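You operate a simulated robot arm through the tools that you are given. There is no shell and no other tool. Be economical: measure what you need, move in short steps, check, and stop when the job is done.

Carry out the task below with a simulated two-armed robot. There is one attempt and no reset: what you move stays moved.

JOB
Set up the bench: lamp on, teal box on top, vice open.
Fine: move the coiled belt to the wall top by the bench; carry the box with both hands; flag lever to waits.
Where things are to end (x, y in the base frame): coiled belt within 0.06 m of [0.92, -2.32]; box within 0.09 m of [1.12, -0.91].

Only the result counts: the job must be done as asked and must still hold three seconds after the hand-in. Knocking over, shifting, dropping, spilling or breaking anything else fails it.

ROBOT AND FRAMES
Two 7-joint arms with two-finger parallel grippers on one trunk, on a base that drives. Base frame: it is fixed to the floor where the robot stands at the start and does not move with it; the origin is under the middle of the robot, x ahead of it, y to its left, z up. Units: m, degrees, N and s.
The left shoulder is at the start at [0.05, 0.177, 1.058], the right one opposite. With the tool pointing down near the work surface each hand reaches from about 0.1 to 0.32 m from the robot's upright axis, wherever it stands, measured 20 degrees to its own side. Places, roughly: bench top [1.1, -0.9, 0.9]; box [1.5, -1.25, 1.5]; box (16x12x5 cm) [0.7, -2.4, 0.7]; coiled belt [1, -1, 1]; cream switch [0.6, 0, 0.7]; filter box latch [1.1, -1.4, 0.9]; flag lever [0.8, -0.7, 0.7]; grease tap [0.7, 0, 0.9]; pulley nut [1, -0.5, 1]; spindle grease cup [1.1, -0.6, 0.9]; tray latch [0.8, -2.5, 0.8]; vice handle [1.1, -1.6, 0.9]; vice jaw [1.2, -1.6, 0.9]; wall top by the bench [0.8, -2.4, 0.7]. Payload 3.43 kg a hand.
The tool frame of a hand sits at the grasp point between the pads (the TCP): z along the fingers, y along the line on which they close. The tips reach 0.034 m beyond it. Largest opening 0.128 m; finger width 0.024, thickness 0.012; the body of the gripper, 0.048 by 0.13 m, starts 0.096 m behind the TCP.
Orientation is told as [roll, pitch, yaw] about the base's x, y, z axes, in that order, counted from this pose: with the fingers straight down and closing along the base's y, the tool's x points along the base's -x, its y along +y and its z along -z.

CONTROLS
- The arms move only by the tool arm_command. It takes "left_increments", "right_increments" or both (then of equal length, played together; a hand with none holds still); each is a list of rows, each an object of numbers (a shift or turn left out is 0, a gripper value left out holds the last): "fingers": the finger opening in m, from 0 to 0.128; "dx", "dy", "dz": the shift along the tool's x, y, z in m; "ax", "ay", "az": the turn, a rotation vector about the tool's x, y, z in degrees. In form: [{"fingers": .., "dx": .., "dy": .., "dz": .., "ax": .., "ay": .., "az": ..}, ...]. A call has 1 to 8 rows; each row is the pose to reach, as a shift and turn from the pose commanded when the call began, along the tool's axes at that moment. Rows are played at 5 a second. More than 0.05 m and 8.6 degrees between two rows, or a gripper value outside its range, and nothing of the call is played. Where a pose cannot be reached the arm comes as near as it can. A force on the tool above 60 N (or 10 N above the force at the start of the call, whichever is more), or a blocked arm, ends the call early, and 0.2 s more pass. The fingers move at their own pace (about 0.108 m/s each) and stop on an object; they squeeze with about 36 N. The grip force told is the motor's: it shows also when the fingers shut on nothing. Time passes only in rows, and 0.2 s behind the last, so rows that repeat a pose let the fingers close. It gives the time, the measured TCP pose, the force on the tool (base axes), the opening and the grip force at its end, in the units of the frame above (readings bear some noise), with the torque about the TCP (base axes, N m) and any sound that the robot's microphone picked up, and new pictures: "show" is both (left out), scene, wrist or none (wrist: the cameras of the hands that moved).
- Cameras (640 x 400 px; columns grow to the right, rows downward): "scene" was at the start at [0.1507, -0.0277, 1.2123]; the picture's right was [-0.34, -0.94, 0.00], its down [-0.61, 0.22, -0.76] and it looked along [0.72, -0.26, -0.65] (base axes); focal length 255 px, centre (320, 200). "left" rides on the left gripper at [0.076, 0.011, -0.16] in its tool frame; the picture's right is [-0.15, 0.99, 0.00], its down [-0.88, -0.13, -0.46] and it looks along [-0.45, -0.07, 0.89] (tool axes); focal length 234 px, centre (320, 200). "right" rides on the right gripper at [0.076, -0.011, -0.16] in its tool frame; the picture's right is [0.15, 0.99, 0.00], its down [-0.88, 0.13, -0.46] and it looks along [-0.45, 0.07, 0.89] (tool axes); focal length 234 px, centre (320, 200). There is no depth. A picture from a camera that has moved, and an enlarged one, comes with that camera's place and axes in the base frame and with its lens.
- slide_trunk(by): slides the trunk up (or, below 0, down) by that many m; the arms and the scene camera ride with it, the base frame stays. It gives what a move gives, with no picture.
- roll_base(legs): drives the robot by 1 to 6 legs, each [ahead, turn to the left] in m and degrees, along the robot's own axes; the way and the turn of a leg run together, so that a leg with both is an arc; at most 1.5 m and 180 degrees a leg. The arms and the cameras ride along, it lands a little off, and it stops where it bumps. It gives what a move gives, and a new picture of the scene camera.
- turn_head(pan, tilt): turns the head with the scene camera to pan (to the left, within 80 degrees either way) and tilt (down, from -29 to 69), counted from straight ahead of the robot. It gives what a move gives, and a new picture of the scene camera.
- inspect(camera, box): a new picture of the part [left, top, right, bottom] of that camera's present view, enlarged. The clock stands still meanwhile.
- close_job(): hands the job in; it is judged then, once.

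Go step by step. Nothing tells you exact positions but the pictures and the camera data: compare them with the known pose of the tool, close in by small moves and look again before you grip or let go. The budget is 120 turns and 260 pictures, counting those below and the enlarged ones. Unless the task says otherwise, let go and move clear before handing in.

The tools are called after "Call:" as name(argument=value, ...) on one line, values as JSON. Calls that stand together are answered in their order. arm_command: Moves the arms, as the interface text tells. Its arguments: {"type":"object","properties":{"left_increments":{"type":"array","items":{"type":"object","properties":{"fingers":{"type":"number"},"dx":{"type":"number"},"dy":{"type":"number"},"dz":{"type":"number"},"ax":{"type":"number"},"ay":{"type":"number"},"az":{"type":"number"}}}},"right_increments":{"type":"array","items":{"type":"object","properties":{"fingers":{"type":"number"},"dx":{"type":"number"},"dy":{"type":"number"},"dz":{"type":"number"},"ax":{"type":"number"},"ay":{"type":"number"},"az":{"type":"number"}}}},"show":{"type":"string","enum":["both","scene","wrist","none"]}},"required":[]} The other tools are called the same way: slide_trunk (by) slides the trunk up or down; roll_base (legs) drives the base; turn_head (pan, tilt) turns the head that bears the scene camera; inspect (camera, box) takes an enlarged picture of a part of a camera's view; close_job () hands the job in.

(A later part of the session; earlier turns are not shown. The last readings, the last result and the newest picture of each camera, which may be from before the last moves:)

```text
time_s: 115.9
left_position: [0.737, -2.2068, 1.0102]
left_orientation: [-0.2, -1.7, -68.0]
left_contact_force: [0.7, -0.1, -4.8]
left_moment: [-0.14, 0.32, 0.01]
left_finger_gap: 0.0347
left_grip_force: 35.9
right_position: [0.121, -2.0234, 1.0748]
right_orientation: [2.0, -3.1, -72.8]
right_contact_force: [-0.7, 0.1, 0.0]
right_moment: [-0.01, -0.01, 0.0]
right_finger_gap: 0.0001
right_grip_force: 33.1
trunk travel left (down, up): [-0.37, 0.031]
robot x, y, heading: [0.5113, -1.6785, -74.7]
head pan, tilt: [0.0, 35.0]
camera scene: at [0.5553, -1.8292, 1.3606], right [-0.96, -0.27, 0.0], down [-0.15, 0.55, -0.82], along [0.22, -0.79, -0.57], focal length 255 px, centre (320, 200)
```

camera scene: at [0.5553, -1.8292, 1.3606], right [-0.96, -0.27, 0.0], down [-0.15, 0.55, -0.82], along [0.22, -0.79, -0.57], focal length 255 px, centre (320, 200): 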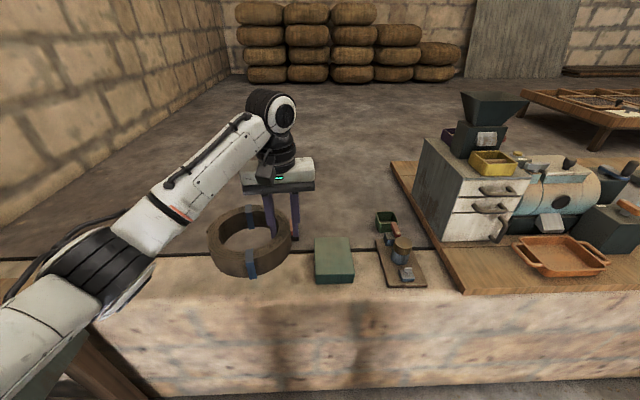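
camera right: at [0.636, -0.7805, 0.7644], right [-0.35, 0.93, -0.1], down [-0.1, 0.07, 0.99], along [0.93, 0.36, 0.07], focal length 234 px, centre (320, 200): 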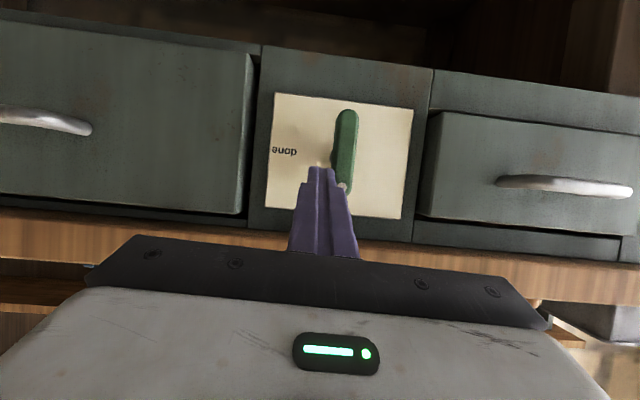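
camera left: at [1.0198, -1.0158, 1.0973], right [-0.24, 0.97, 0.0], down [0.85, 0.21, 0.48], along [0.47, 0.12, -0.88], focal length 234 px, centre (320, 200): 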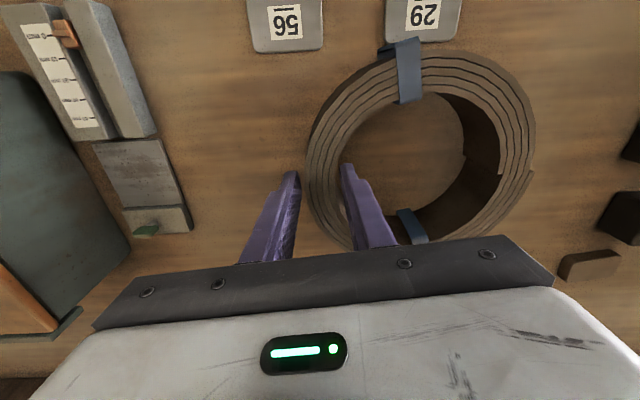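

The belt rides well. Box top centre ≈ (0.664, -2.383, 0.75), so the wall top is at ≈ 0.70. Drive in 0.19 m, shift the hand left 0.08 m.

Call:
roll_base(legs=[[0.19, 0]])

Call:
arm_command(left_increments=[{"dy": 0.02, "dx": -0.002}, {"dy": 0.04, "dx": -0.004}, {"dy": 0.06, "dx": -0.006}, {"dy": 0.08, "dx": -0.009}], show="scene")

Call:
turn_head(pan=35, tilt=50)

```text
time_s: 117.5
left_position: [0.7885, -2.3829, 1.0099]
left_orientation: [-0.2, -1.5, -67.8]
left_contact_force: [0.5, -0.1, -4.7]
left_moment: [-0.12, 0.38, -0.03]
left_finger_gap: 0.0345
left_grip_force: 36.2
right_position: [0.1712, -2.204, 1.075]
right_orientation: [1.9, -3.0, -72.6]
right_contact_force: [0.0, -0.4, 0.5]
right_moment: [0.05, -0.01, 0.0]
right_finger_gap: 0.0
right_grip_force: 32.6
trunk travel left (down, up): [-0.37, 0.031]
robot x, y, heading: [0.5623, -1.8523, -74.4]
head pan, tilt: [0.0, 35.0]
camera scene: at [0.6057, -2.008, 1.3605], right [-0.96, -0.27, 0.0], down [-0.15, 0.55, -0.82], along [0.22, -0.79, -0.57], focal length 255 px, centre (320, 200)
```

scene: 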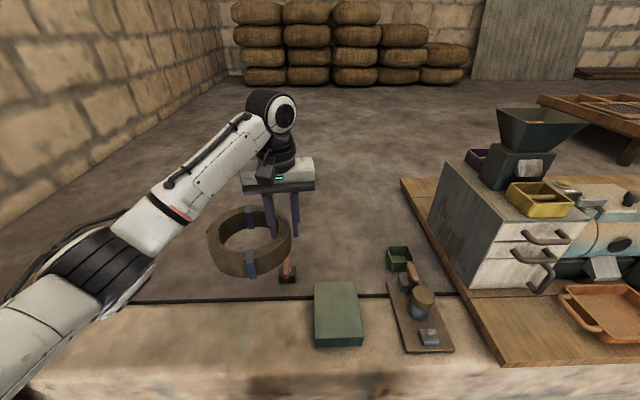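

```text
time_s: 118.5
left_position: [0.8652, -2.361, 1.0078]
left_orientation: [-0.3, -1.7, -67.9]
left_contact_force: [-0.5, -0.7, -5.2]
left_moment: [-0.12, 0.34, 0.03]
left_finger_gap: 0.0345
left_grip_force: 35.9
right_position: [0.1713, -2.2041, 1.0746]
right_orientation: [1.9, -3.1, -72.7]
right_contact_force: [-0.1, -0.5, -0.7]
right_moment: [0.01, 0.0, 0.01]
right_finger_gap: 0.0001
right_grip_force: 33.3
trunk travel left (down, up): [-0.37, 0.031]
robot x, y, heading: [0.5606, -1.8563, -74.5]
head pan, tilt: [0.0, 35.0]
camera scene: at [0.606, -2.0071, 1.3606], right [-0.96, -0.27, 0.0], down [-0.15, 0.55, -0.82], along [0.22, -0.79, -0.57], focal length 255 px, centre (320, 200)
```

scene: 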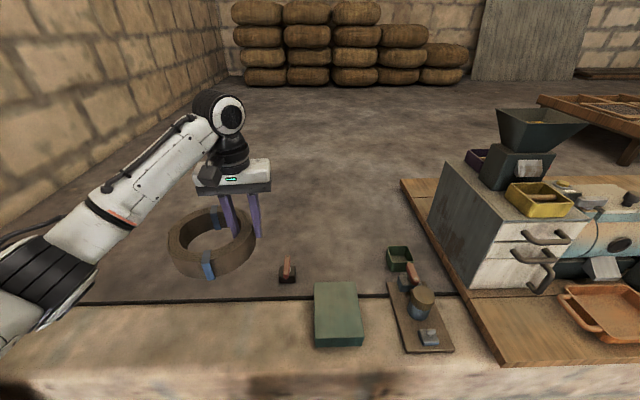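

```text
time_s: 119.5
left_position: [0.8643, -2.3605, 1.0079]
left_orientation: [-0.3, -1.7, -67.7]
left_contact_force: [-0.2, 0.0, -4.6]
left_moment: [-0.11, 0.35, -0.01]
left_finger_gap: 0.0344
left_grip_force: 35.7
right_position: [0.1708, -2.2033, 1.0752]
right_orientation: [2.0, -3.2, -72.7]
right_contact_force: [0.0, 0.3, -1.5]
right_moment: [-0.02, 0.01, -0.01]
right_finger_gap: 0.0001
right_grip_force: 32.8
trunk travel left (down, up): [-0.37, 0.031]
robot x, y, heading: [0.5624, -1.8564, -74.3]
head pan, tilt: [35.0, 50.0]
camera scene: at [0.6414, -1.9713, 1.3389], right [-0.64, -0.77, 0.0], down [-0.59, 0.49, -0.64], along [0.5, -0.41, -0.77], focal length 255 px, centre (320, 200)
```

scene: 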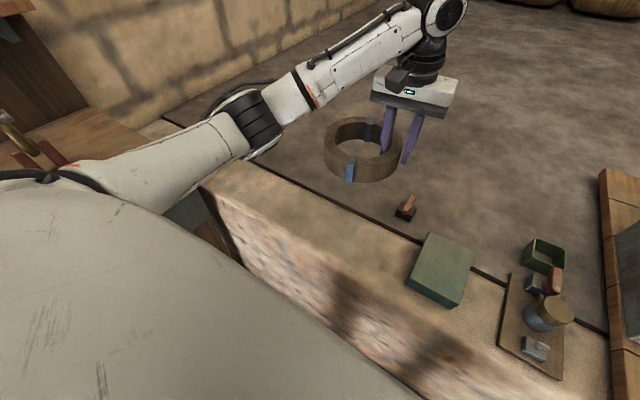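

Elbow works out near z 1.15, so lowering is safe. Lower the trunk 0.24 m and view.

Call:
slide_trunk(by=-0.24)

Call:
turn_head(pan=25, tilt=40)

Call:
inspect(camera="left", box=[0, 0, 640, 400])

```text
time_s: 122.0
left_position: [0.8642, -2.36, 0.7683]
left_orientation: [-0.1, -1.7, -67.8]
left_contact_force: [-0.1, 0.3, -4.5]
left_moment: [-0.12, 0.37, 0.01]
left_finger_gap: 0.0344
left_grip_force: 36.1
right_position: [0.1711, -2.2038, 0.8352]
right_orientation: [2.0, -3.0, -72.6]
right_contact_force: [0.2, -1.2, -0.5]
right_moment: [-0.01, -0.03, -0.02]
right_finger_gap: 0.0
right_grip_force: 33.1
trunk travel left (down, up): [-0.13, 0.271]
robot x, y, heading: [0.5629, -1.8562, -74.5]
head pan, tilt: [35.0, 50.0]
```

```text
time_s: 122.7
left_position: [0.8657, -2.3602, 0.769]
left_orientation: [-0.2, -1.7, -67.8]
left_contact_force: [-0.5, 0.1, -5.2]
left_moment: [-0.1, 0.33, -0.01]
left_finger_gap: 0.0346
left_grip_force: 35.9
right_position: [0.1717, -2.2046, 0.8343]
right_orientation: [1.9, -3.1, -72.6]
right_contact_force: [0.5, 0.6, 0.2]
right_moment: [0.0, 0.0, 0.0]
right_finger_gap: 0.0002
right_grip_force: 33.1
trunk travel left (down, up): [-0.13, 0.271]
robot x, y, heading: [0.5611, -1.859, -74.5]
head pan, tilt: [25.0, 40.0]
camera scene: at [0.6372, -1.9868, 1.113], right [-0.76, -0.65, 0.0], down [-0.42, 0.49, -0.77], along [0.5, -0.58, -0.64], focal length 255 px, centre (320, 200)
```

scene: 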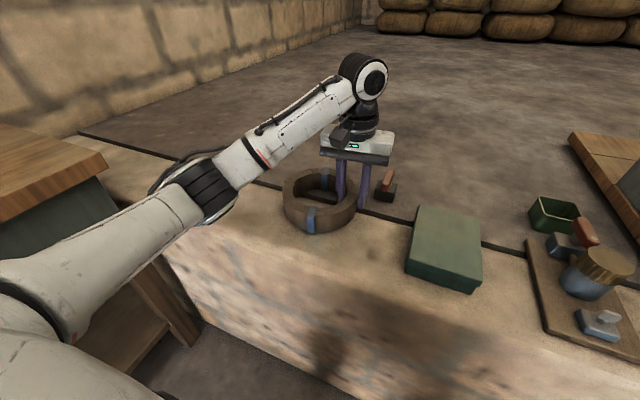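

```text
1.00 times, centred on (320, 200) of left (not enlarged: the box is as wide or as high as the picture)
camera zoom: at [0.8446, -2.2814, 0.9249], right [0.97, 0.24, 0.0], down [0.21, -0.85, 0.48], along [0.12, -0.47, -0.88], focal length 234 px, centre (320, 200)
```

zoom: 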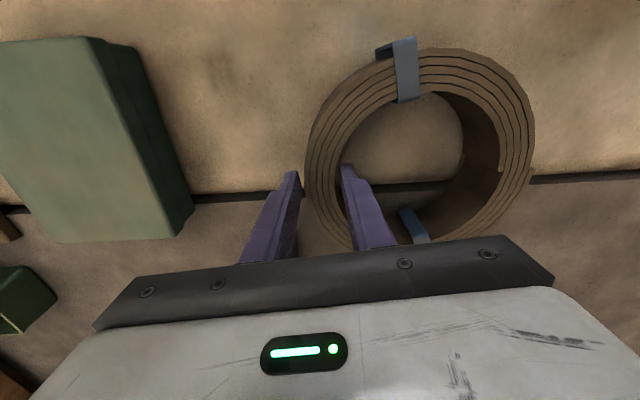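

Call:
arm_command(left_increments=[{"dx": 0.006, "dz": 0.01}, {"dx": 0.006, "dz": 0.018}, {"dx": 0.006, "dz": 0.025}, {"dx": 0.006, "dz": 0.03}], show="scene")

Call:
inspect(camera="scene", box=[240, 150, 400, 250])

```text
time_s: 123.7
left_position: [0.8626, -2.3571, 0.7465]
left_orientation: [-0.3, -2.5, -67.9]
left_contact_force: [1.7, 5.7, 45.9]
left_moment: [1.0, -0.37, 0.16]
left_finger_gap: 0.0348
left_grip_force: 35.9
right_position: [0.1705, -2.2008, 0.8367]
right_orientation: [2.0, -3.4, -72.5]
right_contact_force: [0.2, -0.2, 0.1]
right_moment: [0.0, -0.02, 0.0]
right_finger_gap: 0.0
right_grip_force: 33.1
trunk travel left (down, up): [-0.13, 0.271]
robot x, y, heading: [0.56, -1.8543, -74.7]
head pan, tilt: [25.0, 40.0]
camera scene: at [0.635, -1.9832, 1.1142], right [-0.76, -0.65, 0.0], down [-0.42, 0.49, -0.77], along [0.5, -0.58, -0.64], focal length 255 px, centre (320, 200)
```

scene: 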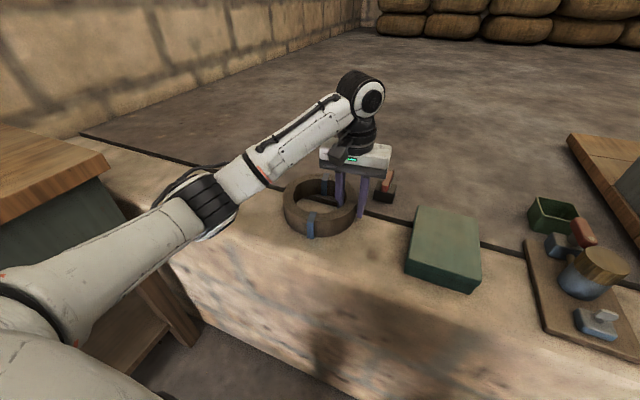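

```text
4.00 times, centred on (320, 200) of scene
camera zoom: at [0.635, -1.9832, 1.1142], right [-0.76, -0.65, 0.0], down [-0.42, 0.49, -0.77], along [0.5, -0.58, -0.64], focal length 1019 px, centre (320, 200)
```

zoom: 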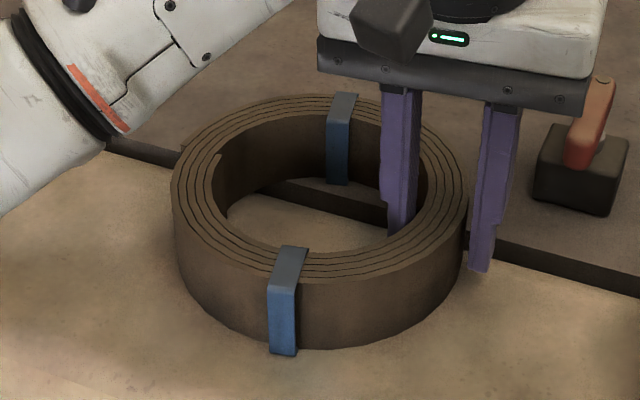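

Belt is down on the wall. Ease the pressure, open a little, and lift off.

Call:
arm_command(left_increments=[{"dz": -0.008}, {"dz": -0.009, "fingers": 0.055}, {"dz": -0.009, "fingers": 0.055}, {"dz": -0.03}, {"dz": -0.06}, {"dz": -0.1}], show="both")

Call:
inspect(camera="scene", box=[240, 150, 400, 250])

```text
time_s: 125.1
left_position: [0.8603, -2.3544, 0.8397]
left_orientation: [-0.2, -1.7, -67.8]
left_contact_force: [0.2, 0.4, 0.4]
left_moment: [-0.03, -0.04, 0.01]
left_finger_gap: 0.0549
left_grip_force: 0.0
right_position: [0.1701, -2.2032, 0.8358]
right_orientation: [1.9, -3.2, -72.7]
right_contact_force: [-0.5, 0.5, 0.4]
right_moment: [0.01, 0.0, 0.0]
right_finger_gap: 0.0
right_grip_force: 32.7
trunk travel left (down, up): [-0.13, 0.271]
robot x, y, heading: [0.5636, -1.8545, -74.3]
head pan, tilt: [25.0, 40.0]
camera scene: at [0.6368, -1.9865, 1.1131], right [-0.76, -0.65, 0.0], down [-0.42, 0.49, -0.77], along [0.5, -0.58, -0.64], focal length 255 px, centre (320, 200)
camera left: at [0.8396, -2.2758, 0.9953], right [0.97, 0.24, 0.0], down [0.21, -0.85, 0.48], along [0.12, -0.47, -0.88], focal length 234 px, centre (320, 200)
```

scene: 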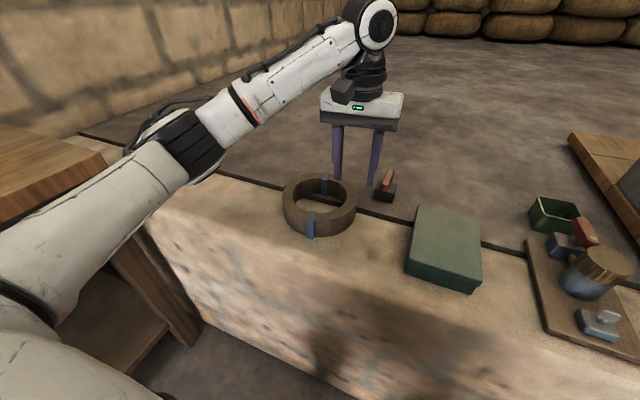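
left: 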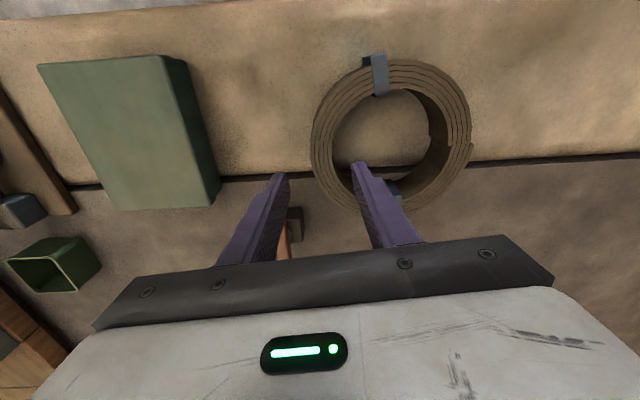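

```text
4.00 times, centred on (320, 200) of scene
camera zoom: at [0.6368, -1.9865, 1.1131], right [-0.76, -0.65, 0.0], down [-0.42, 0.49, -0.77], along [0.5, -0.58, -0.64], focal length 1019 px, centre (320, 200)
```

zoom: 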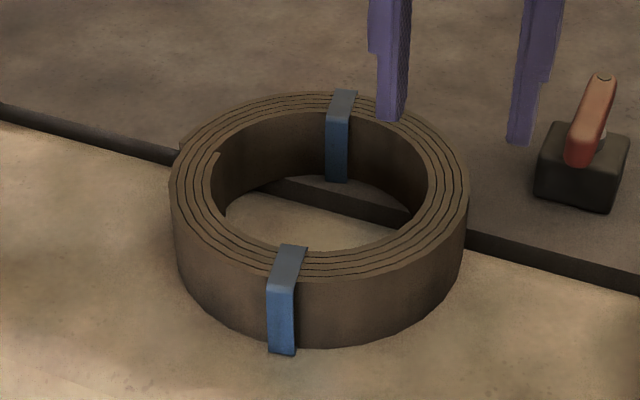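

Belt centre reads ≈ (0.925, -2.316) — good. Now the box: centre ≈ (0.667, -2.390), long axis pointing away from me, yaw ≈ -74°. I'll straddle its 12 cm width with both hands in tandem (left at the far end, right at the near end). First reposition so the box is straight ahead.

Call:
roll_base(legs=[[-0.35, 0], [0, -12], [0.392, 0], [0, 12.5]])

Call:
turn_head(pan=0, tilt=45)

```text
time_s: 131.0
left_position: [0.7983, -2.4105, 0.8388]
left_orientation: [-0.2, -1.7, -67.1]
left_contact_force: [-0.1, 0.5, 0.2]
left_moment: [-0.02, -0.01, -0.02]
left_finger_gap: 0.0551
left_grip_force: 0.1
right_position: [0.1072, -2.267, 0.8347]
right_orientation: [2.0, -3.1, -71.8]
right_contact_force: [0.2, 0.0, 0.6]
right_moment: [0.01, -0.02, -0.01]
right_finger_gap: 0.0
right_grip_force: 33.0
trunk travel left (down, up): [-0.13, 0.271]
robot x, y, heading: [0.4959, -1.9155, -73.9]
head pan, tilt: [25.0, 40.0]
camera scene: at [0.571, -2.0453, 1.1131], right [-0.75, -0.66, 0.0], down [-0.42, 0.48, -0.77], along [0.5, -0.58, -0.64], focal length 255 px, centre (320, 200)
```

scene: 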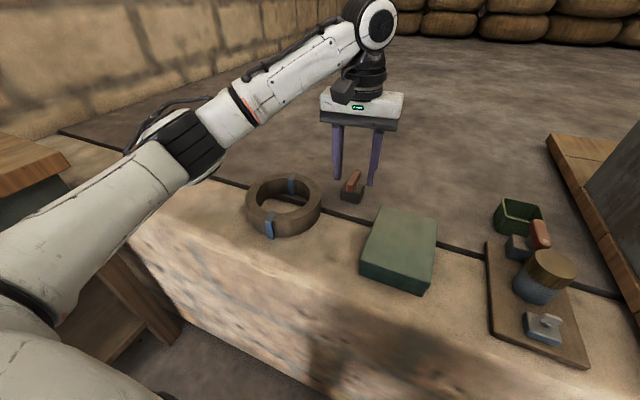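

```text
time_s: 131.9
left_position: [0.7988, -2.4107, 0.8396]
left_orientation: [-0.2, -1.8, -67.0]
left_contact_force: [0.3, -0.6, -0.7]
left_moment: [-0.02, 0.0, -0.03]
left_finger_gap: 0.0547
left_grip_force: 0.0
right_position: [0.1066, -2.2673, 0.8349]
right_orientation: [2.0, -3.2, -71.9]
right_contact_force: [0.0, -0.3, 0.3]
right_moment: [-0.03, 0.0, 0.02]
right_finger_gap: 0.0001
right_grip_force: 33.5
trunk travel left (down, up): [-0.13, 0.271]
robot x, y, heading: [0.4916, -1.9169, -73.8]
head pan, tilt: [0.0, 45.0]
camera scene: at [0.5376, -2.0594, 1.1059], right [-0.96, -0.28, 0.0], down [-0.2, 0.68, -0.71], along [0.2, -0.68, -0.71], focal length 255 px, centre (320, 200)
```

scene: 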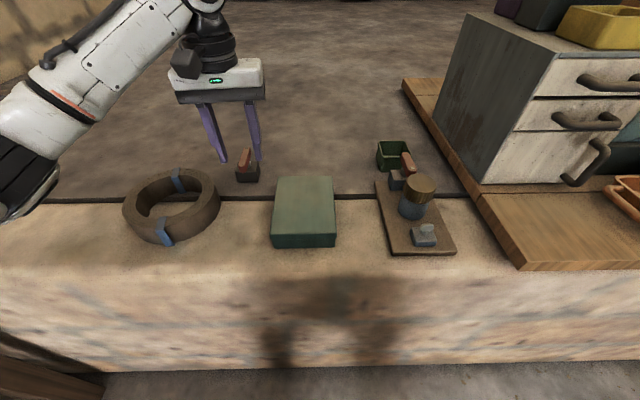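

The box is square to my heading: centre 0.498 m ahead, 0.03 m left. Raise the trunk 0.1 and bring both hands over it, fingers fully open.

Call:
slide_trunk(by=0.1)

Call:
arm_command(right_increments=[{"dy": 0.045, "dx": -0.015, "ax": 1, "ay": 1.5, "az": 1, "fingers": 0.128}, {"dy": 0.09, "dx": -0.03, "ax": 2, "ay": 3, "az": 2}, {"dy": 0.135, "dx": -0.045, "ax": 2, "ay": 3, "az": 2}, {"dy": 0.18, "dx": -0.06, "ax": 2, "ay": 3, "az": 2}, {"dy": 0.225, "dx": -0.075, "ax": 2, "ay": 3, "az": 2}, {"dy": 0.27, "dx": -0.09, "ax": 2, "ay": 3, "az": 2}, {"dy": 0.315, "dx": -0.105, "ax": 2, "ay": 3, "az": 2}, {"dy": 0.36, "dx": -0.12, "ax": 2, "ay": 3, "az": 2}], left_increments=[{"dy": -0.03, "dx": 0.005, "ay": 1.7, "az": 3, "fingers": 0.128}, {"dy": -0.06, "dx": 0.01, "ay": 1.7, "az": 6.8}, {"dy": -0.09, "dx": 0.015, "ay": 1.7, "az": 6.8}, {"dy": -0.1224, "dx": 0.0215, "ay": 1.7, "az": 6.8}, {"dy": -0.1224, "dx": 0.0215, "ay": 1.7, "az": 6.8}, {"dy": -0.1224, "dx": 0.0215, "ay": 1.7, "az": 6.8}, {"dy": -0.1224, "dx": 0.0215, "ay": 1.7, "az": 6.8}, {"dy": -0.1224, "dx": 0.0215, "ay": 1.7, "az": 6.8}], show="both")

```text
time_s: 133.2
left_position: [0.7992, -2.4095, 0.9401]
left_orientation: [-0.2, -1.6, -67.1]
left_contact_force: [0.2, 0.1, -0.9]
left_moment: [0.0, -0.01, -0.03]
left_finger_gap: 0.0548
left_grip_force: 0.1
right_position: [0.1081, -2.2671, 0.9342]
right_orientation: [2.0, -3.1, -71.9]
right_contact_force: [0.0, -0.3, -0.9]
right_moment: [-0.02, -0.03, 0.0]
right_finger_gap: 0.0
right_grip_force: 33.3
trunk travel left (down, up): [-0.23, 0.171]
robot x, y, heading: [0.4928, -1.9137, -73.8]
head pan, tilt: [0.0, 45.0]
```

```text
time_s: 135.0
left_position: [0.6754, -2.4407, 0.9383]
left_orientation: [-0.1, 0.1, -73.9]
left_contact_force: [-0.2, 0.0, 0.2]
left_moment: [0.04, -0.05, 0.0]
left_finger_gap: 0.1282
left_grip_force: 0.1
right_position: [0.4857, -2.2722, 0.9545]
right_orientation: [0.1, 0.0, -74.0]
right_contact_force: [-1.2, -0.2, 0.7]
right_moment: [0.01, 0.01, 0.03]
right_finger_gap: 0.128
right_grip_force: 0.1
trunk travel left (down, up): [-0.23, 0.171]
robot x, y, heading: [0.4938, -1.9148, -73.9]
head pan, tilt: [0.0, 45.0]
camera scene: at [0.5374, -2.0609, 1.2055], right [-0.96, -0.28, 0.0], down [-0.2, 0.68, -0.71], along [0.2, -0.68, -0.71], focal length 255 px, centre (320, 200)
camera right: at [0.4539, -2.2003, 1.114], right [0.91, 0.41, 0.0], down [0.37, -0.81, 0.46], along [0.19, -0.42, -0.89], focal length 234 px, centre (320, 200)
camera left: at [0.6639, -2.3648, 1.0971], right [0.99, 0.13, 0.0], down [0.12, -0.88, 0.46], along [0.06, -0.45, -0.89], focal length 234 px, centre (320, 200)
```

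scene: 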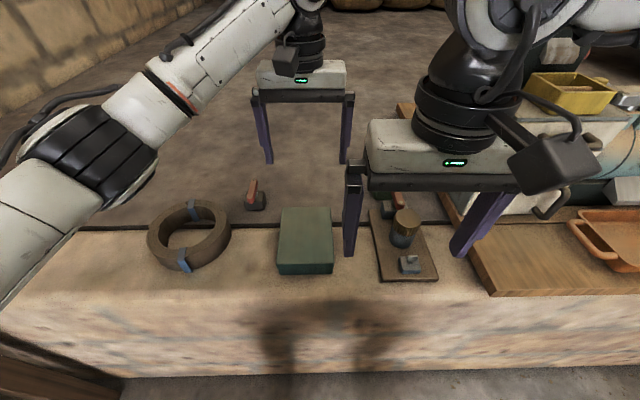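
right: 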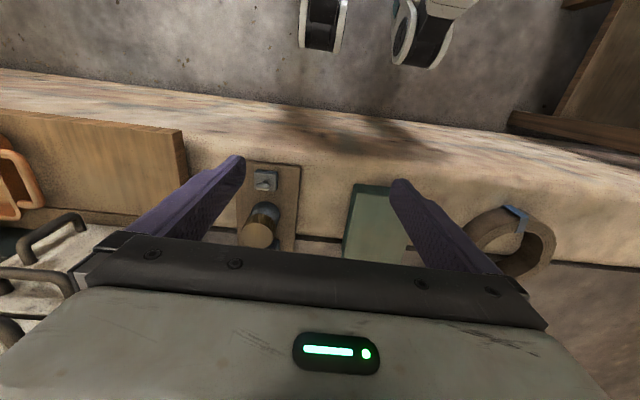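
left: 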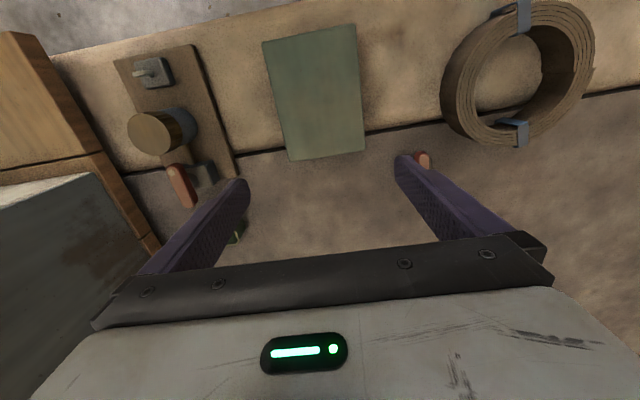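

Call:
arm_command(right_increments=[{"dy": 0.04, "dx": -0.025}, {"dy": 0.08, "dx": -0.05}, {"dy": 0.115, "dx": -0.08, "dz": 0.008}, {"dy": 0.139, "dx": -0.102, "dz": 0.0165}], left_increments=[{"dy": 0.003}, {"dy": 0.003}, {"dy": 0.003}, {"dy": 0.003}], show="both")

Call:
inspect(camera="scene", box=[200, 130, 440, 280])

```text
time_s: 136.0
left_position: [0.6783, -2.4389, 0.94]
left_orientation: [0.0, 0.0, -73.8]
left_contact_force: [-0.3, -0.5, 0.1]
left_moment: [0.02, 0.0, -0.01]
left_finger_gap: 0.1281
left_grip_force: 0.0
right_position: [0.4944, -2.3124, 0.9431]
right_orientation: [0.1, -0.1, -73.9]
right_contact_force: [-0.2, -0.6, -0.9]
right_moment: [0.06, 0.0, -0.01]
right_finger_gap: 0.1281
right_grip_force: 0.1
right hand out of reach, approached as far as the arm can: row 1, 2, 3, 4
trunk travel left (down, up): [-0.23, 0.171]
robot x, y, heading: [0.4917, -1.9168, -73.6]
head pan, tilt: [0.0, 45.0]
camera scene: at [0.5371, -2.0604, 1.2057], right [-0.96, -0.28, 0.0], down [-0.2, 0.68, -0.71], along [0.2, -0.68, -0.71], focal length 255 px, centre (320, 200)
camera right: at [0.4613, -2.2419, 1.1028], right [0.91, 0.42, 0.0], down [0.37, -0.81, 0.46], along [0.19, -0.42, -0.89], focal length 234 px, centre (320, 200)
camera left: at [0.6673, -2.3631, 1.0976], right [0.99, 0.13, 0.0], down [0.12, -0.88, 0.46], along [0.06, -0.45, -0.89], focal length 234 px, centre (320, 200)
```

scene: 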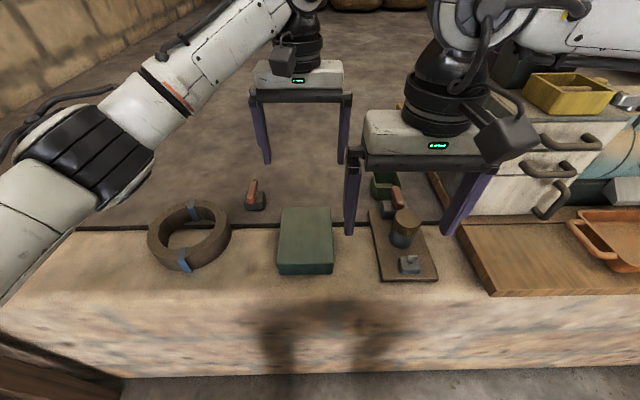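
right: 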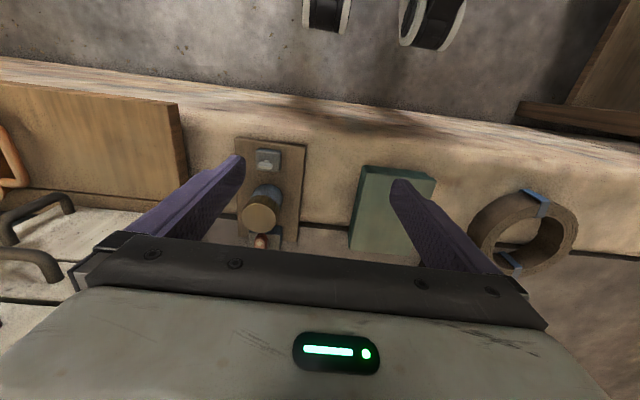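
left: 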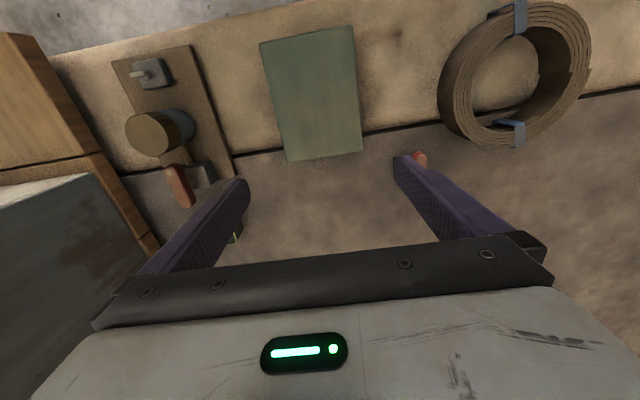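

```text
2.67 times, centred on (320, 205) of scene
camera zoom: at [0.5371, -2.0604, 1.2057], right [-0.96, -0.28, 0.0], down [-0.2, 0.68, -0.71], along [0.2, -0.68, -0.71], focal length 680 px, centre (320, 187)
```

zoom: 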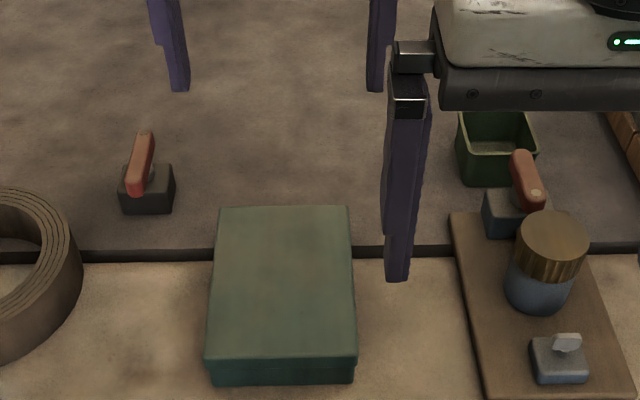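

The right arm is in an awkward elbow posture and won't come to the centre. Let me look at it.

Call:
turn_head(pan=-45, tilt=15)

Call:
turn_head(pan=35, tilt=15)

```text
time_s: 137.1
left_position: [0.6796, -2.4383, 0.9398]
left_orientation: [0.0, 0.1, -73.9]
left_contact_force: [0.7, -0.3, -1.2]
left_moment: [-0.02, 0.0, 0.0]
left_finger_gap: 0.1281
left_grip_force: 0.2
right_position: [0.4946, -2.3106, 0.943]
right_orientation: [-0.1, -0.1, -73.9]
right_contact_force: [0.2, -0.5, -0.7]
right_moment: [-0.03, 0.03, 0.02]
right_finger_gap: 0.1277
right_grip_force: 0.1
trunk travel left (down, up): [-0.23, 0.171]
robot x, y, heading: [0.4951, -1.9154, -74.0]
head pan, tilt: [-45.0, 15.0]
camera scene: at [0.4699, -2.0633, 1.2526], right [-0.88, 0.48, 0.0], down [0.12, 0.23, -0.97], along [-0.46, -0.85, -0.26], focal length 255 px, centre (320, 200)
```

scene: 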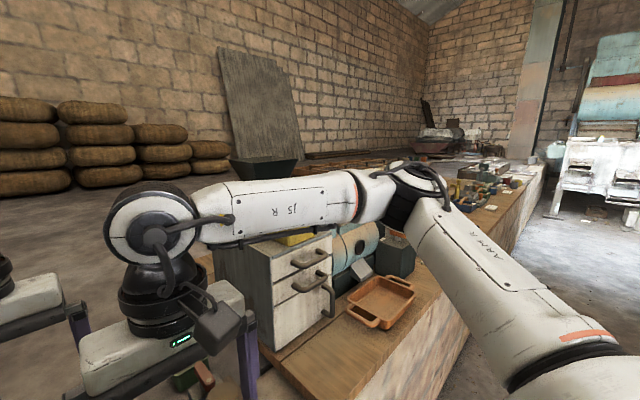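

```text
time_s: 138.6
left_position: [0.6786, -2.4393, 0.9407]
left_orientation: [-0.1, 0.0, -73.9]
left_contact_force: [0.8, -0.2, 0.5]
left_moment: [0.03, 0.01, -0.01]
left_finger_gap: 0.1278
left_grip_force: 0.0
right_position: [0.4946, -2.3123, 0.9422]
right_orientation: [0.0, -0.1, -73.9]
right_contact_force: [-0.4, -0.2, -0.9]
right_moment: [0.0, 0.0, 0.03]
right_finger_gap: 0.1283
right_grip_force: 0.0
trunk travel left (down, up): [-0.23, 0.171]
robot x, y, heading: [0.498, -1.9116, -73.5]
head pan, tilt: [35.0, 15.0]
camera scene: at [0.5876, -2.0399, 1.2527], right [-0.63, -0.78, 0.0], down [-0.2, 0.16, -0.97], along [0.75, -0.61, -0.26], focal length 255 px, centre (320, 200)
```

scene: 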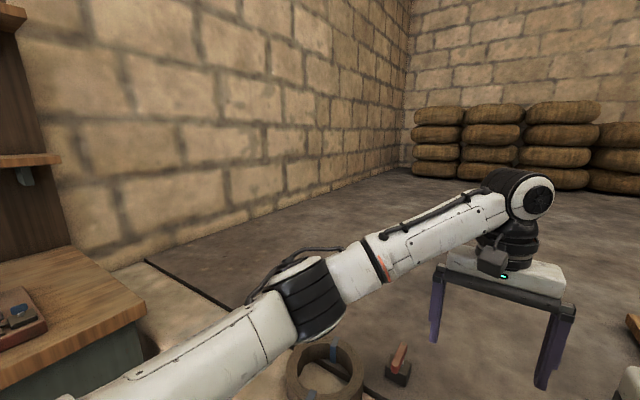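

I'll back off into free space to re-pose the right arm (stretch it forward to bring the elbow in), with the left hand holding.

Call:
roll_base(legs=[[-0.45, 0]])

Call:
arm_command(right_increments=[{"dx": -0.04, "dy": -0.02}, {"dx": -0.08, "dy": -0.04}, {"dx": -0.12, "dy": -0.06}, {"dx": -0.16, "dy": -0.06}, {"dx": -0.2, "dy": -0.04}, {"dx": -0.24, "dy": -0.02}, {"dx": -0.26, "dy": 0.02}, {"dx": -0.26, "dy": 0.06}], show="none")

Call:
turn_head(pan=-30, tilt=30)

```text
time_s: 141.4
left_position: [0.5474, -1.9989, 0.9393]
left_orientation: [-0.1, 0.0, -74.4]
left_contact_force: [0.3, -0.3, -0.4]
left_moment: [0.02, 0.0, 0.0]
left_finger_gap: 0.1278
left_grip_force: 0.2
right_position: [0.3644, -1.8724, 0.944]
right_orientation: [0.0, 0.0, -74.2]
right_contact_force: [-0.9, 0.5, -0.1]
right_moment: [-0.01, 0.05, 0.03]
right_finger_gap: 0.1279
right_grip_force: 0.1
trunk travel left (down, up): [-0.23, 0.171]
robot x, y, heading: [0.3654, -1.4732, -74.2]
head pan, tilt: [35.0, 15.0]
camera scene: at [0.4601, -1.5996, 1.2527], right [-0.63, -0.77, 0.0], down [-0.2, 0.16, -0.97], along [0.75, -0.61, -0.26], focal length 255 px, centre (320, 200)
```

scene: 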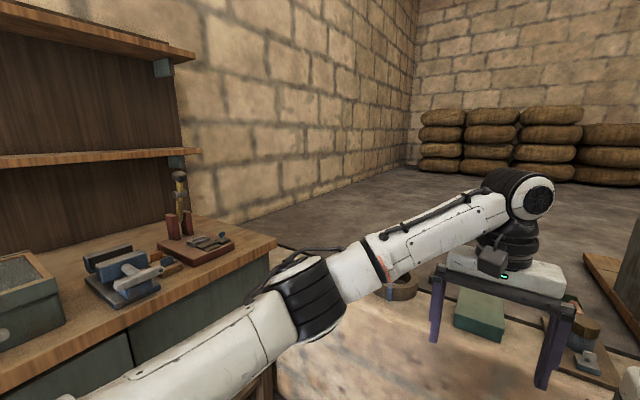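

```text
time_s: 143.2
left_position: [0.5478, -1.9999, 0.9399]
left_orientation: [-0.1, 0.0, -74.5]
left_contact_force: [0.0, 0.3, 0.5]
left_moment: [0.01, 0.0, 0.02]
left_finger_gap: 0.1282
left_grip_force: 0.0
right_position: [0.3237, -2.0321, 0.9379]
right_orientation: [0.1, -0.2, -74.2]
right_contact_force: [-0.4, 0.0, -0.1]
right_moment: [-0.01, 0.0, 0.01]
right_finger_gap: 0.128
right_grip_force: 0.0
right hand out of reach, approached as far as the arm can: row 4, 5, 6, 7, 8
trunk travel left (down, up): [-0.23, 0.171]
robot x, y, heading: [0.3655, -1.4742, -74.3]
head pan, tilt: [35.0, 15.0]
```

```text
time_s: 144.6
left_position: [0.5476, -1.9978, 0.9397]
left_orientation: [-0.1, 0.0, -74.5]
left_contact_force: [0.4, -0.4, -0.1]
left_moment: [0.02, 0.0, -0.01]
left_finger_gap: 0.1282
left_grip_force: 0.0
right_position: [0.3229, -2.0312, 0.9395]
right_orientation: [0.0, -0.2, -74.3]
right_contact_force: [1.1, -0.5, -0.4]
right_moment: [-0.01, 0.03, 0.0]
right_finger_gap: 0.1285
right_grip_force: 0.0
trunk travel left (down, up): [-0.23, 0.171]
robot x, y, heading: [0.3711, -1.4755, -74.2]
head pan, tilt: [-30.0, 30.0]
camera scene: at [0.3656, -1.6285, 1.2285], right [-0.97, 0.24, 0.0], down [0.12, 0.48, -0.87], along [-0.21, -0.84, -0.5], focal length 255 px, centre (320, 200)
```

scene: 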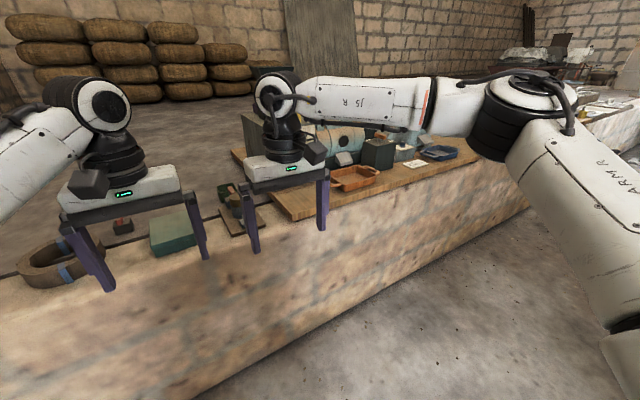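

Call:
arm_command(right_increments=[{"dz": 0.04, "dx": 0.02}, {"dz": 0.08, "dx": 0.04}, {"dz": 0.12, "dx": 0.06}, {"dz": 0.16, "dx": 0.08}, {"dz": 0.2, "dx": 0.1}, {"dz": 0.24, "dx": 0.12}, {"dz": 0.28, "dx": 0.14}, {"dz": 0.32, "dx": 0.16}], show="none")

Call:
arm_command(right_increments=[{"dy": 0.045}, {"dy": 0.09}, {"dy": 0.135}, {"dy": 0.18}], show="scene")

```text
time_s: 146.4
left_position: [0.5482, -1.9984, 0.9397]
left_orientation: [-0.1, 0.0, -74.4]
left_contact_force: [0.5, 0.1, 0.1]
left_moment: [-0.01, 0.01, 0.01]
left_finger_gap: 0.1279
left_grip_force: 0.1
right_position: [0.246, -1.8735, 0.6738]
right_orientation: [0.2, -0.1, -74.3]
right_contact_force: [0.5, 0.8, -0.5]
right_moment: [0.03, -0.01, -0.02]
right_finger_gap: 0.1282
right_grip_force: 0.0
right hand out of reach, approached as far as the arm can: row 6, 7, 8
trunk travel left (down, up): [-0.23, 0.171]
robot x, y, heading: [0.3692, -1.4733, -74.1]
head pan, tilt: [-30.0, 30.0]
```

```text
time_s: 147.4
left_position: [0.5472, -1.999, 0.9403]
left_orientation: [-0.1, 0.0, -74.4]
left_contact_force: [-0.4, 0.2, -0.1]
left_moment: [0.02, 0.0, 0.02]
left_finger_gap: 0.1281
left_grip_force: 0.0
right_position: [0.3151, -1.8416, 0.7513]
right_orientation: [0.0, -0.1, -74.4]
right_contact_force: [0.7, -0.1, -0.6]
right_moment: [0.0, 0.01, 0.04]
right_finger_gap: 0.1283
right_grip_force: 0.0
right hand out of reach, approached as far as the arm can: row 1, 2, 3, 4
trunk travel left (down, up): [-0.23, 0.171]
robot x, y, heading: [0.3646, -1.4764, -74.3]
head pan, tilt: [-30.0, 30.0]
camera scene: at [0.3657, -1.6283, 1.2285], right [-0.97, 0.25, 0.0], down [0.12, 0.48, -0.87], along [-0.21, -0.84, -0.5], focal length 255 px, centre (320, 200)
```

scene: 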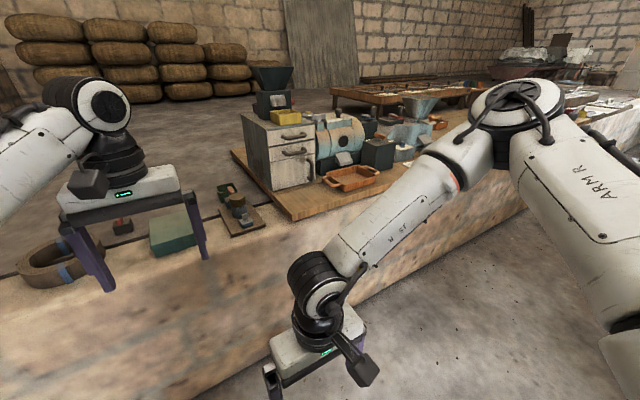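

Call:
arm_command(right_increments=[{"az": 8}, {"az": 16}, {"az": 24}, {"az": 32}, {"az": 40}], show="none")

Call:
arm_command(right_increments=[{"dy": 0.03, "dx": 0.03}, {"dy": 0.06, "dx": 0.06}, {"dy": 0.09, "dx": 0.09}, {"dy": 0.12, "dx": 0.12}], show="scene")

```text
time_s: 148.6
left_position: [0.5483, -2.0, 0.9401]
left_orientation: [-0.1, 0.0, -74.4]
left_contact_force: [-0.6, 0.6, -0.6]
left_moment: [0.02, -0.01, 0.02]
left_finger_gap: 0.1283
left_grip_force: 0.1
right_position: [0.3099, -1.8375, 0.7484]
right_orientation: [0.2, -0.1, -114.5]
right_contact_force: [0.4, 0.5, -0.6]
right_moment: [-0.04, 0.02, -0.02]
right_finger_gap: 0.1279
right_grip_force: 0.1
trunk travel left (down, up): [-0.23, 0.171]
robot x, y, heading: [0.3683, -1.4769, -74.2]
head pan, tilt: [-30.0, 30.0]
```

```text
time_s: 149.6
left_position: [0.5485, -1.9998, 0.9396]
left_orientation: [0.0, 0.0, -74.4]
left_contact_force: [0.8, -0.2, 0.6]
left_moment: [0.01, -0.04, -0.01]
left_finger_gap: 0.128
left_grip_force: 0.0
right_position: [0.3364, -1.813, 0.7995]
right_orientation: [0.2, 0.0, -114.3]
right_contact_force: [0.8, 0.2, -0.5]
right_moment: [0.0, -0.02, -0.01]
right_finger_gap: 0.1282
right_grip_force: 0.0
right hand out of reach, approached as far as the arm can: row 1, 2, 3, 4
trunk travel left (down, up): [-0.23, 0.171]
robot x, y, heading: [0.3683, -1.4751, -74.0]
head pan, tilt: [-30.0, 30.0]
camera scene: at [0.3656, -1.6285, 1.2285], right [-0.97, 0.25, 0.0], down [0.12, 0.48, -0.87], along [-0.21, -0.84, -0.5], focal length 255 px, centre (320, 200)
```

scene: 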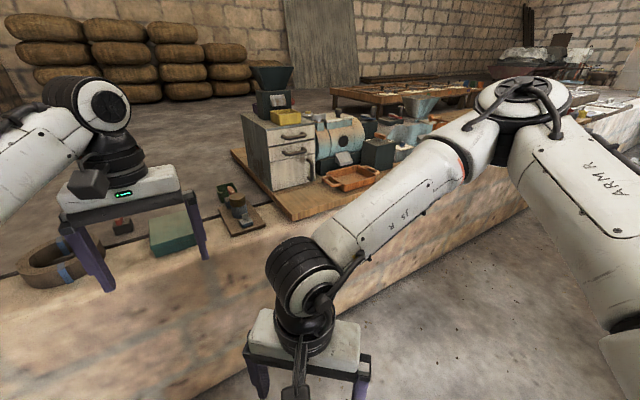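

The outward-elbow posture is limited to about 20° to its own side. I'll try extending the right arm up and forward, then sweeping over to the centre and down, to let the elbow drop inwards.

Call:
arm_command(right_increments=[{"dz": -0.04, "az": -8}, {"dz": -0.08, "az": -16}, {"dz": -0.12, "az": -24}, {"dz": -0.16, "az": -32}, {"dz": -0.2, "az": -40}, {"dz": -0.24, "az": -40}, {"dz": -0.28, "az": -40}, {"dz": -0.32, "az": -40}], show="none")

Call:
arm_command(right_increments=[{"dx": -0.03, "dz": -0.03}, {"dx": -0.06, "dz": -0.06}, {"dx": -0.09, "dz": -0.09}, {"dx": -0.12, "dz": -0.12}, {"dx": -0.15, "dz": -0.14}, {"dx": -0.18, "dz": -0.16}], show="scene")

```text
time_s: 151.4
left_position: [0.5483, -1.9993, 0.9393]
left_orientation: [0.0, 0.1, -74.3]
left_contact_force: [0.1, 0.0, 0.1]
left_moment: [-0.01, -0.02, 0.0]
left_finger_gap: 0.1282
left_grip_force: 0.0
right_position: [0.3343, -1.8172, 1.1212]
right_orientation: [0.1, -0.1, -74.4]
right_contact_force: [-0.9, 0.3, -0.4]
right_moment: [-0.02, -0.03, -0.02]
right_finger_gap: 0.1281
right_grip_force: 0.1
right hand out of reach, approached as far as the arm can: row 8
trunk travel left (down, up): [-0.23, 0.171]
robot x, y, heading: [0.3678, -1.4744, -74.0]
head pan, tilt: [-30.0, 30.0]
```

```text
time_s: 152.8
left_position: [0.5474, -1.9982, 0.9404]
left_orientation: [0.0, 0.0, -74.4]
left_contact_force: [0.1, -0.5, -0.1]
left_moment: [0.0, -0.02, 0.02]
left_finger_gap: 0.1281
left_grip_force: 0.0
right_position: [0.2831, -1.9089, 1.176]
right_orientation: [0.1, -0.2, -74.2]
right_contact_force: [0.1, 1.3, -0.6]
right_moment: [-0.01, -0.01, -0.02]
right_finger_gap: 0.1279
right_grip_force: 0.1
right hand out of reach, approached as far as the arm can: row 1, 2, 3, 4, 5, 6
trunk travel left (down, up): [-0.23, 0.171]
robot x, y, heading: [0.3681, -1.474, -74.4]
head pan, tilt: [-30.0, 30.0]
camera scene: at [0.3657, -1.6284, 1.2285], right [-0.97, 0.25, 0.0], down [0.12, 0.48, -0.87], along [-0.21, -0.84, -0.5], focal length 255 px, centre (320, 200)
```

scene: 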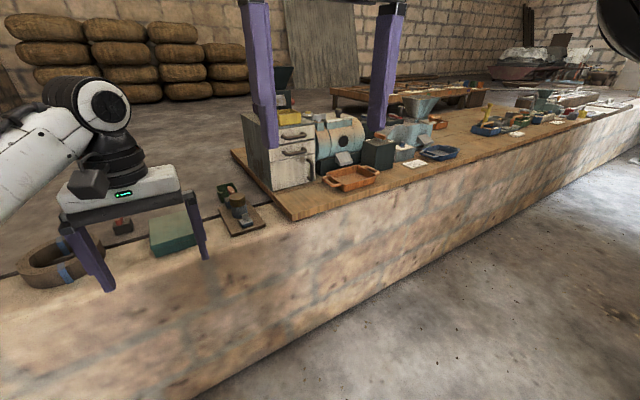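

Call:
arm_command(right_increments=[{"ax": 8, "dy": -0.02, "dz": 0.02}, {"ax": 16, "dy": -0.04, "dz": 0.04}, {"ax": 24, "dy": -0.06, "dz": 0.06}, {"ax": 32, "dy": -0.08, "dz": 0.08}, {"ax": 40, "dy": -0.1, "dz": 0.1}, {"ax": 48, "dy": -0.1, "dz": 0.12}, {"ax": 56, "dy": -0.1, "dz": 0.14}, {"ax": 64, "dy": -0.1, "dz": 0.16}], show="scene")

```text
time_s: 154.6
left_position: [0.5476, -1.9999, 0.9388]
left_orientation: [-0.2, 0.0, -74.4]
left_contact_force: [0.2, -0.3, 0.0]
left_moment: [0.0, 0.02, -0.01]
left_finger_gap: 0.1282
left_grip_force: 0.0
right_position: [0.0917, -1.9444, 0.9957]
right_orientation: [-63.5, -0.3, -74.0]
right_contact_force: [-0.1, -0.3, 0.6]
right_moment: [-0.03, 0.02, 0.0]
right_finger_gap: 0.1279
right_grip_force: 0.1
right hand out of reach, approached as far as the arm can: row 3, 4, 5, 6, 7, 8
trunk travel left (down, up): [-0.23, 0.171]
robot x, y, heading: [0.3683, -1.4763, -74.6]
head pan, tilt: [-30.0, 30.0]
camera scene: at [0.3654, -1.6287, 1.2285], right [-0.97, 0.25, 0.0], down [0.12, 0.48, -0.87], along [-0.21, -0.84, -0.5], focal length 255 px, centre (320, 200)
```

scene: 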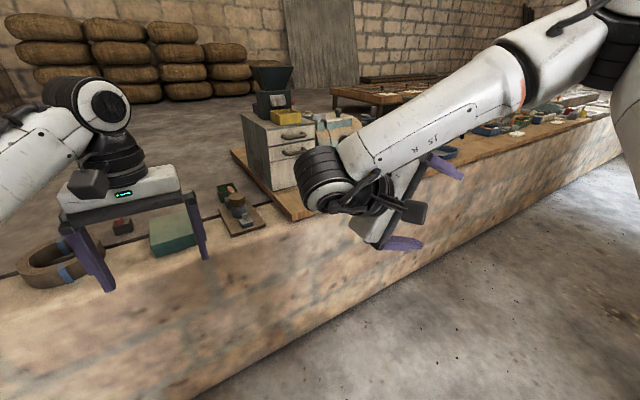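

Call:
arm_command(right_increments=[{"ax": -8}, {"ax": -16}, {"ax": -24}, {"ax": -32}, {"ax": -40}, {"ax": -48}, {"ax": -56}, {"ax": -63.5}], show="none")

Call:
arm_command(right_increments=[{"az": 8.5}, {"az": 17}, {"az": 25.5}, {"az": 34}, {"az": 42.5}, {"az": 51}, {"az": 59.5}, {"az": 68}], show="none")

Call:
arm_command(right_increments=[{"az": 8.5}, {"az": 17}, {"az": 25.5}, {"az": 34}, {"az": 42.5}, {"az": 51}, {"az": 59.5}, {"az": 68}], show="scene")

```text
time_s: 156.4
left_position: [0.5471, -1.9987, 0.9406]
left_orientation: [0.0, 0.1, -74.4]
left_contact_force: [0.4, -1.2, 0.2]
left_moment: [0.01, 0.01, -0.04]
left_finger_gap: 0.1279
left_grip_force: 0.0
right_position: [0.0915, -1.9458, 0.9968]
right_orientation: [-0.2, -0.1, -74.2]
right_contact_force: [-0.3, 0.3, -0.2]
right_moment: [-0.02, 0.0, -0.02]
right_finger_gap: 0.1279
right_grip_force: 0.1
trunk travel left (down, up): [-0.23, 0.171]
robot x, y, heading: [0.3675, -1.4722, -74.1]
head pan, tilt: [-30.0, 30.0]
```

```text
time_s: 158.2
left_position: [0.5471, -1.9988, 0.94]
left_orientation: [-0.1, 0.1, -74.3]
left_contact_force: [-0.4, 0.3, -1.1]
left_moment: [0.05, 0.03, -0.02]
left_finger_gap: 0.1278
left_grip_force: 0.1
right_position: [0.0908, -1.945, 0.9972]
right_orientation: [-0.2, -0.4, -142.6]
right_contact_force: [-0.2, 0.5, 0.0]
right_moment: [0.02, -0.01, 0.02]
right_finger_gap: 0.128
right_grip_force: 0.1
trunk travel left (down, up): [-0.23, 0.171]
robot x, y, heading: [0.3699, -1.4709, -74.1]
head pan, tilt: [-30.0, 30.0]
```

```text
time_s: 160.0
left_position: [0.5483, -1.9977, 0.939]
left_orientation: [-0.1, 0.0, -74.5]
left_contact_force: [0.1, 0.2, -0.5]
left_moment: [-0.01, -0.01, -0.03]
left_finger_gap: 0.1278
left_grip_force: 0.0
right_position: [0.091, -1.945, 0.9986]
right_orientation: [0.4, -0.1, 149.5]
right_contact_force: [-0.5, 0.3, -0.3]
right_moment: [0.0, 0.02, 0.03]
right_finger_gap: 0.128
right_grip_force: 0.1
trunk travel left (down, up): [-0.23, 0.171]
robot x, y, heading: [0.3665, -1.4761, -73.9]
head pan, tilt: [-30.0, 30.0]
camera scene: at [0.3656, -1.6285, 1.2285], right [-0.97, 0.25, 0.0], down [0.12, 0.48, -0.87], along [-0.21, -0.84, -0.5], focal length 255 px, centre (320, 200)
```

scene: 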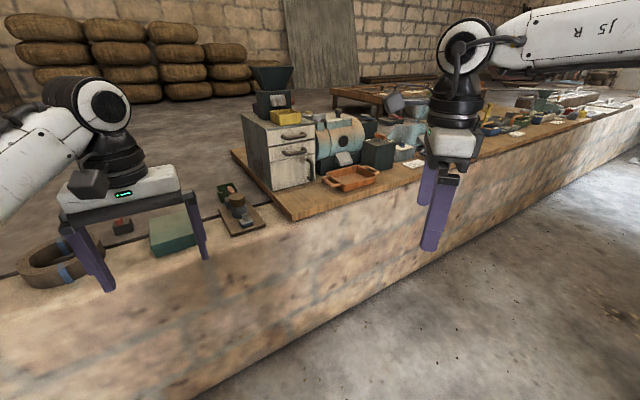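

Call:
arm_command(right_increments=[{"az": 8.5}, {"az": 17}, {"az": 25.5}, {"az": 34}, {"az": 42.5}, {"az": 51}, {"az": 59.5}, {"az": 68}], show="none")

Call:
arm_command(right_increments=[{"az": 8.5}, {"az": 17}, {"az": 25.5}, {"az": 34}, {"az": 42.5}, {"az": 51}, {"az": 59.5}, {"az": 68}], show="scene")

```text
time_s: 161.8
left_position: [0.5483, -1.9989, 0.9397]
left_orientation: [-0.2, 0.0, -74.4]
left_contact_force: [-0.3, -1.3, -0.1]
left_moment: [0.0, -0.01, -0.02]
left_finger_gap: 0.1277
left_grip_force: 0.1
right_position: [0.0919, -1.9456, 0.9967]
right_orientation: [0.5, 0.2, 81.5]
right_contact_force: [-0.5, -0.2, 0.3]
right_moment: [-0.03, 0.04, 0.0]
right_finger_gap: 0.1282
right_grip_force: 0.1
trunk travel left (down, up): [-0.23, 0.171]
robot x, y, heading: [0.3703, -1.4747, -74.2]
head pan, tilt: [-30.0, 30.0]
```

```text
time_s: 163.6
left_position: [0.5477, -2.0001, 0.9396]
left_orientation: [-0.1, 0.0, -74.4]
left_contact_force: [-0.1, 0.1, 0.8]
left_moment: [-0.01, 0.04, -0.02]
left_finger_gap: 0.128
left_grip_force: 0.1
right_position: [0.091, -1.9453, 0.9974]
right_orientation: [-0.1, 0.5, 13.4]
right_contact_force: [0.7, -0.2, 0.6]
right_moment: [0.0, 0.01, 0.02]
right_finger_gap: 0.1276
right_grip_force: 0.0
trunk travel left (down, up): [-0.23, 0.171]
robot x, y, heading: [0.3665, -1.4728, -74.2]
head pan, tilt: [-30.0, 30.0]
camera scene: at [0.3656, -1.6285, 1.2285], right [-0.97, 0.25, 0.0], down [0.12, 0.48, -0.87], along [-0.21, -0.84, -0.5], focal length 255 px, centre (320, 200)
```

scene: 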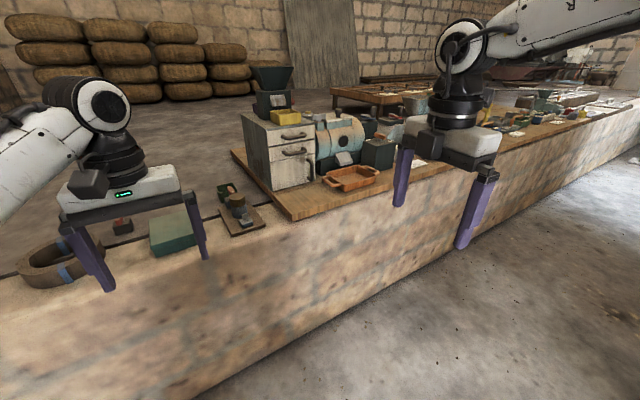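

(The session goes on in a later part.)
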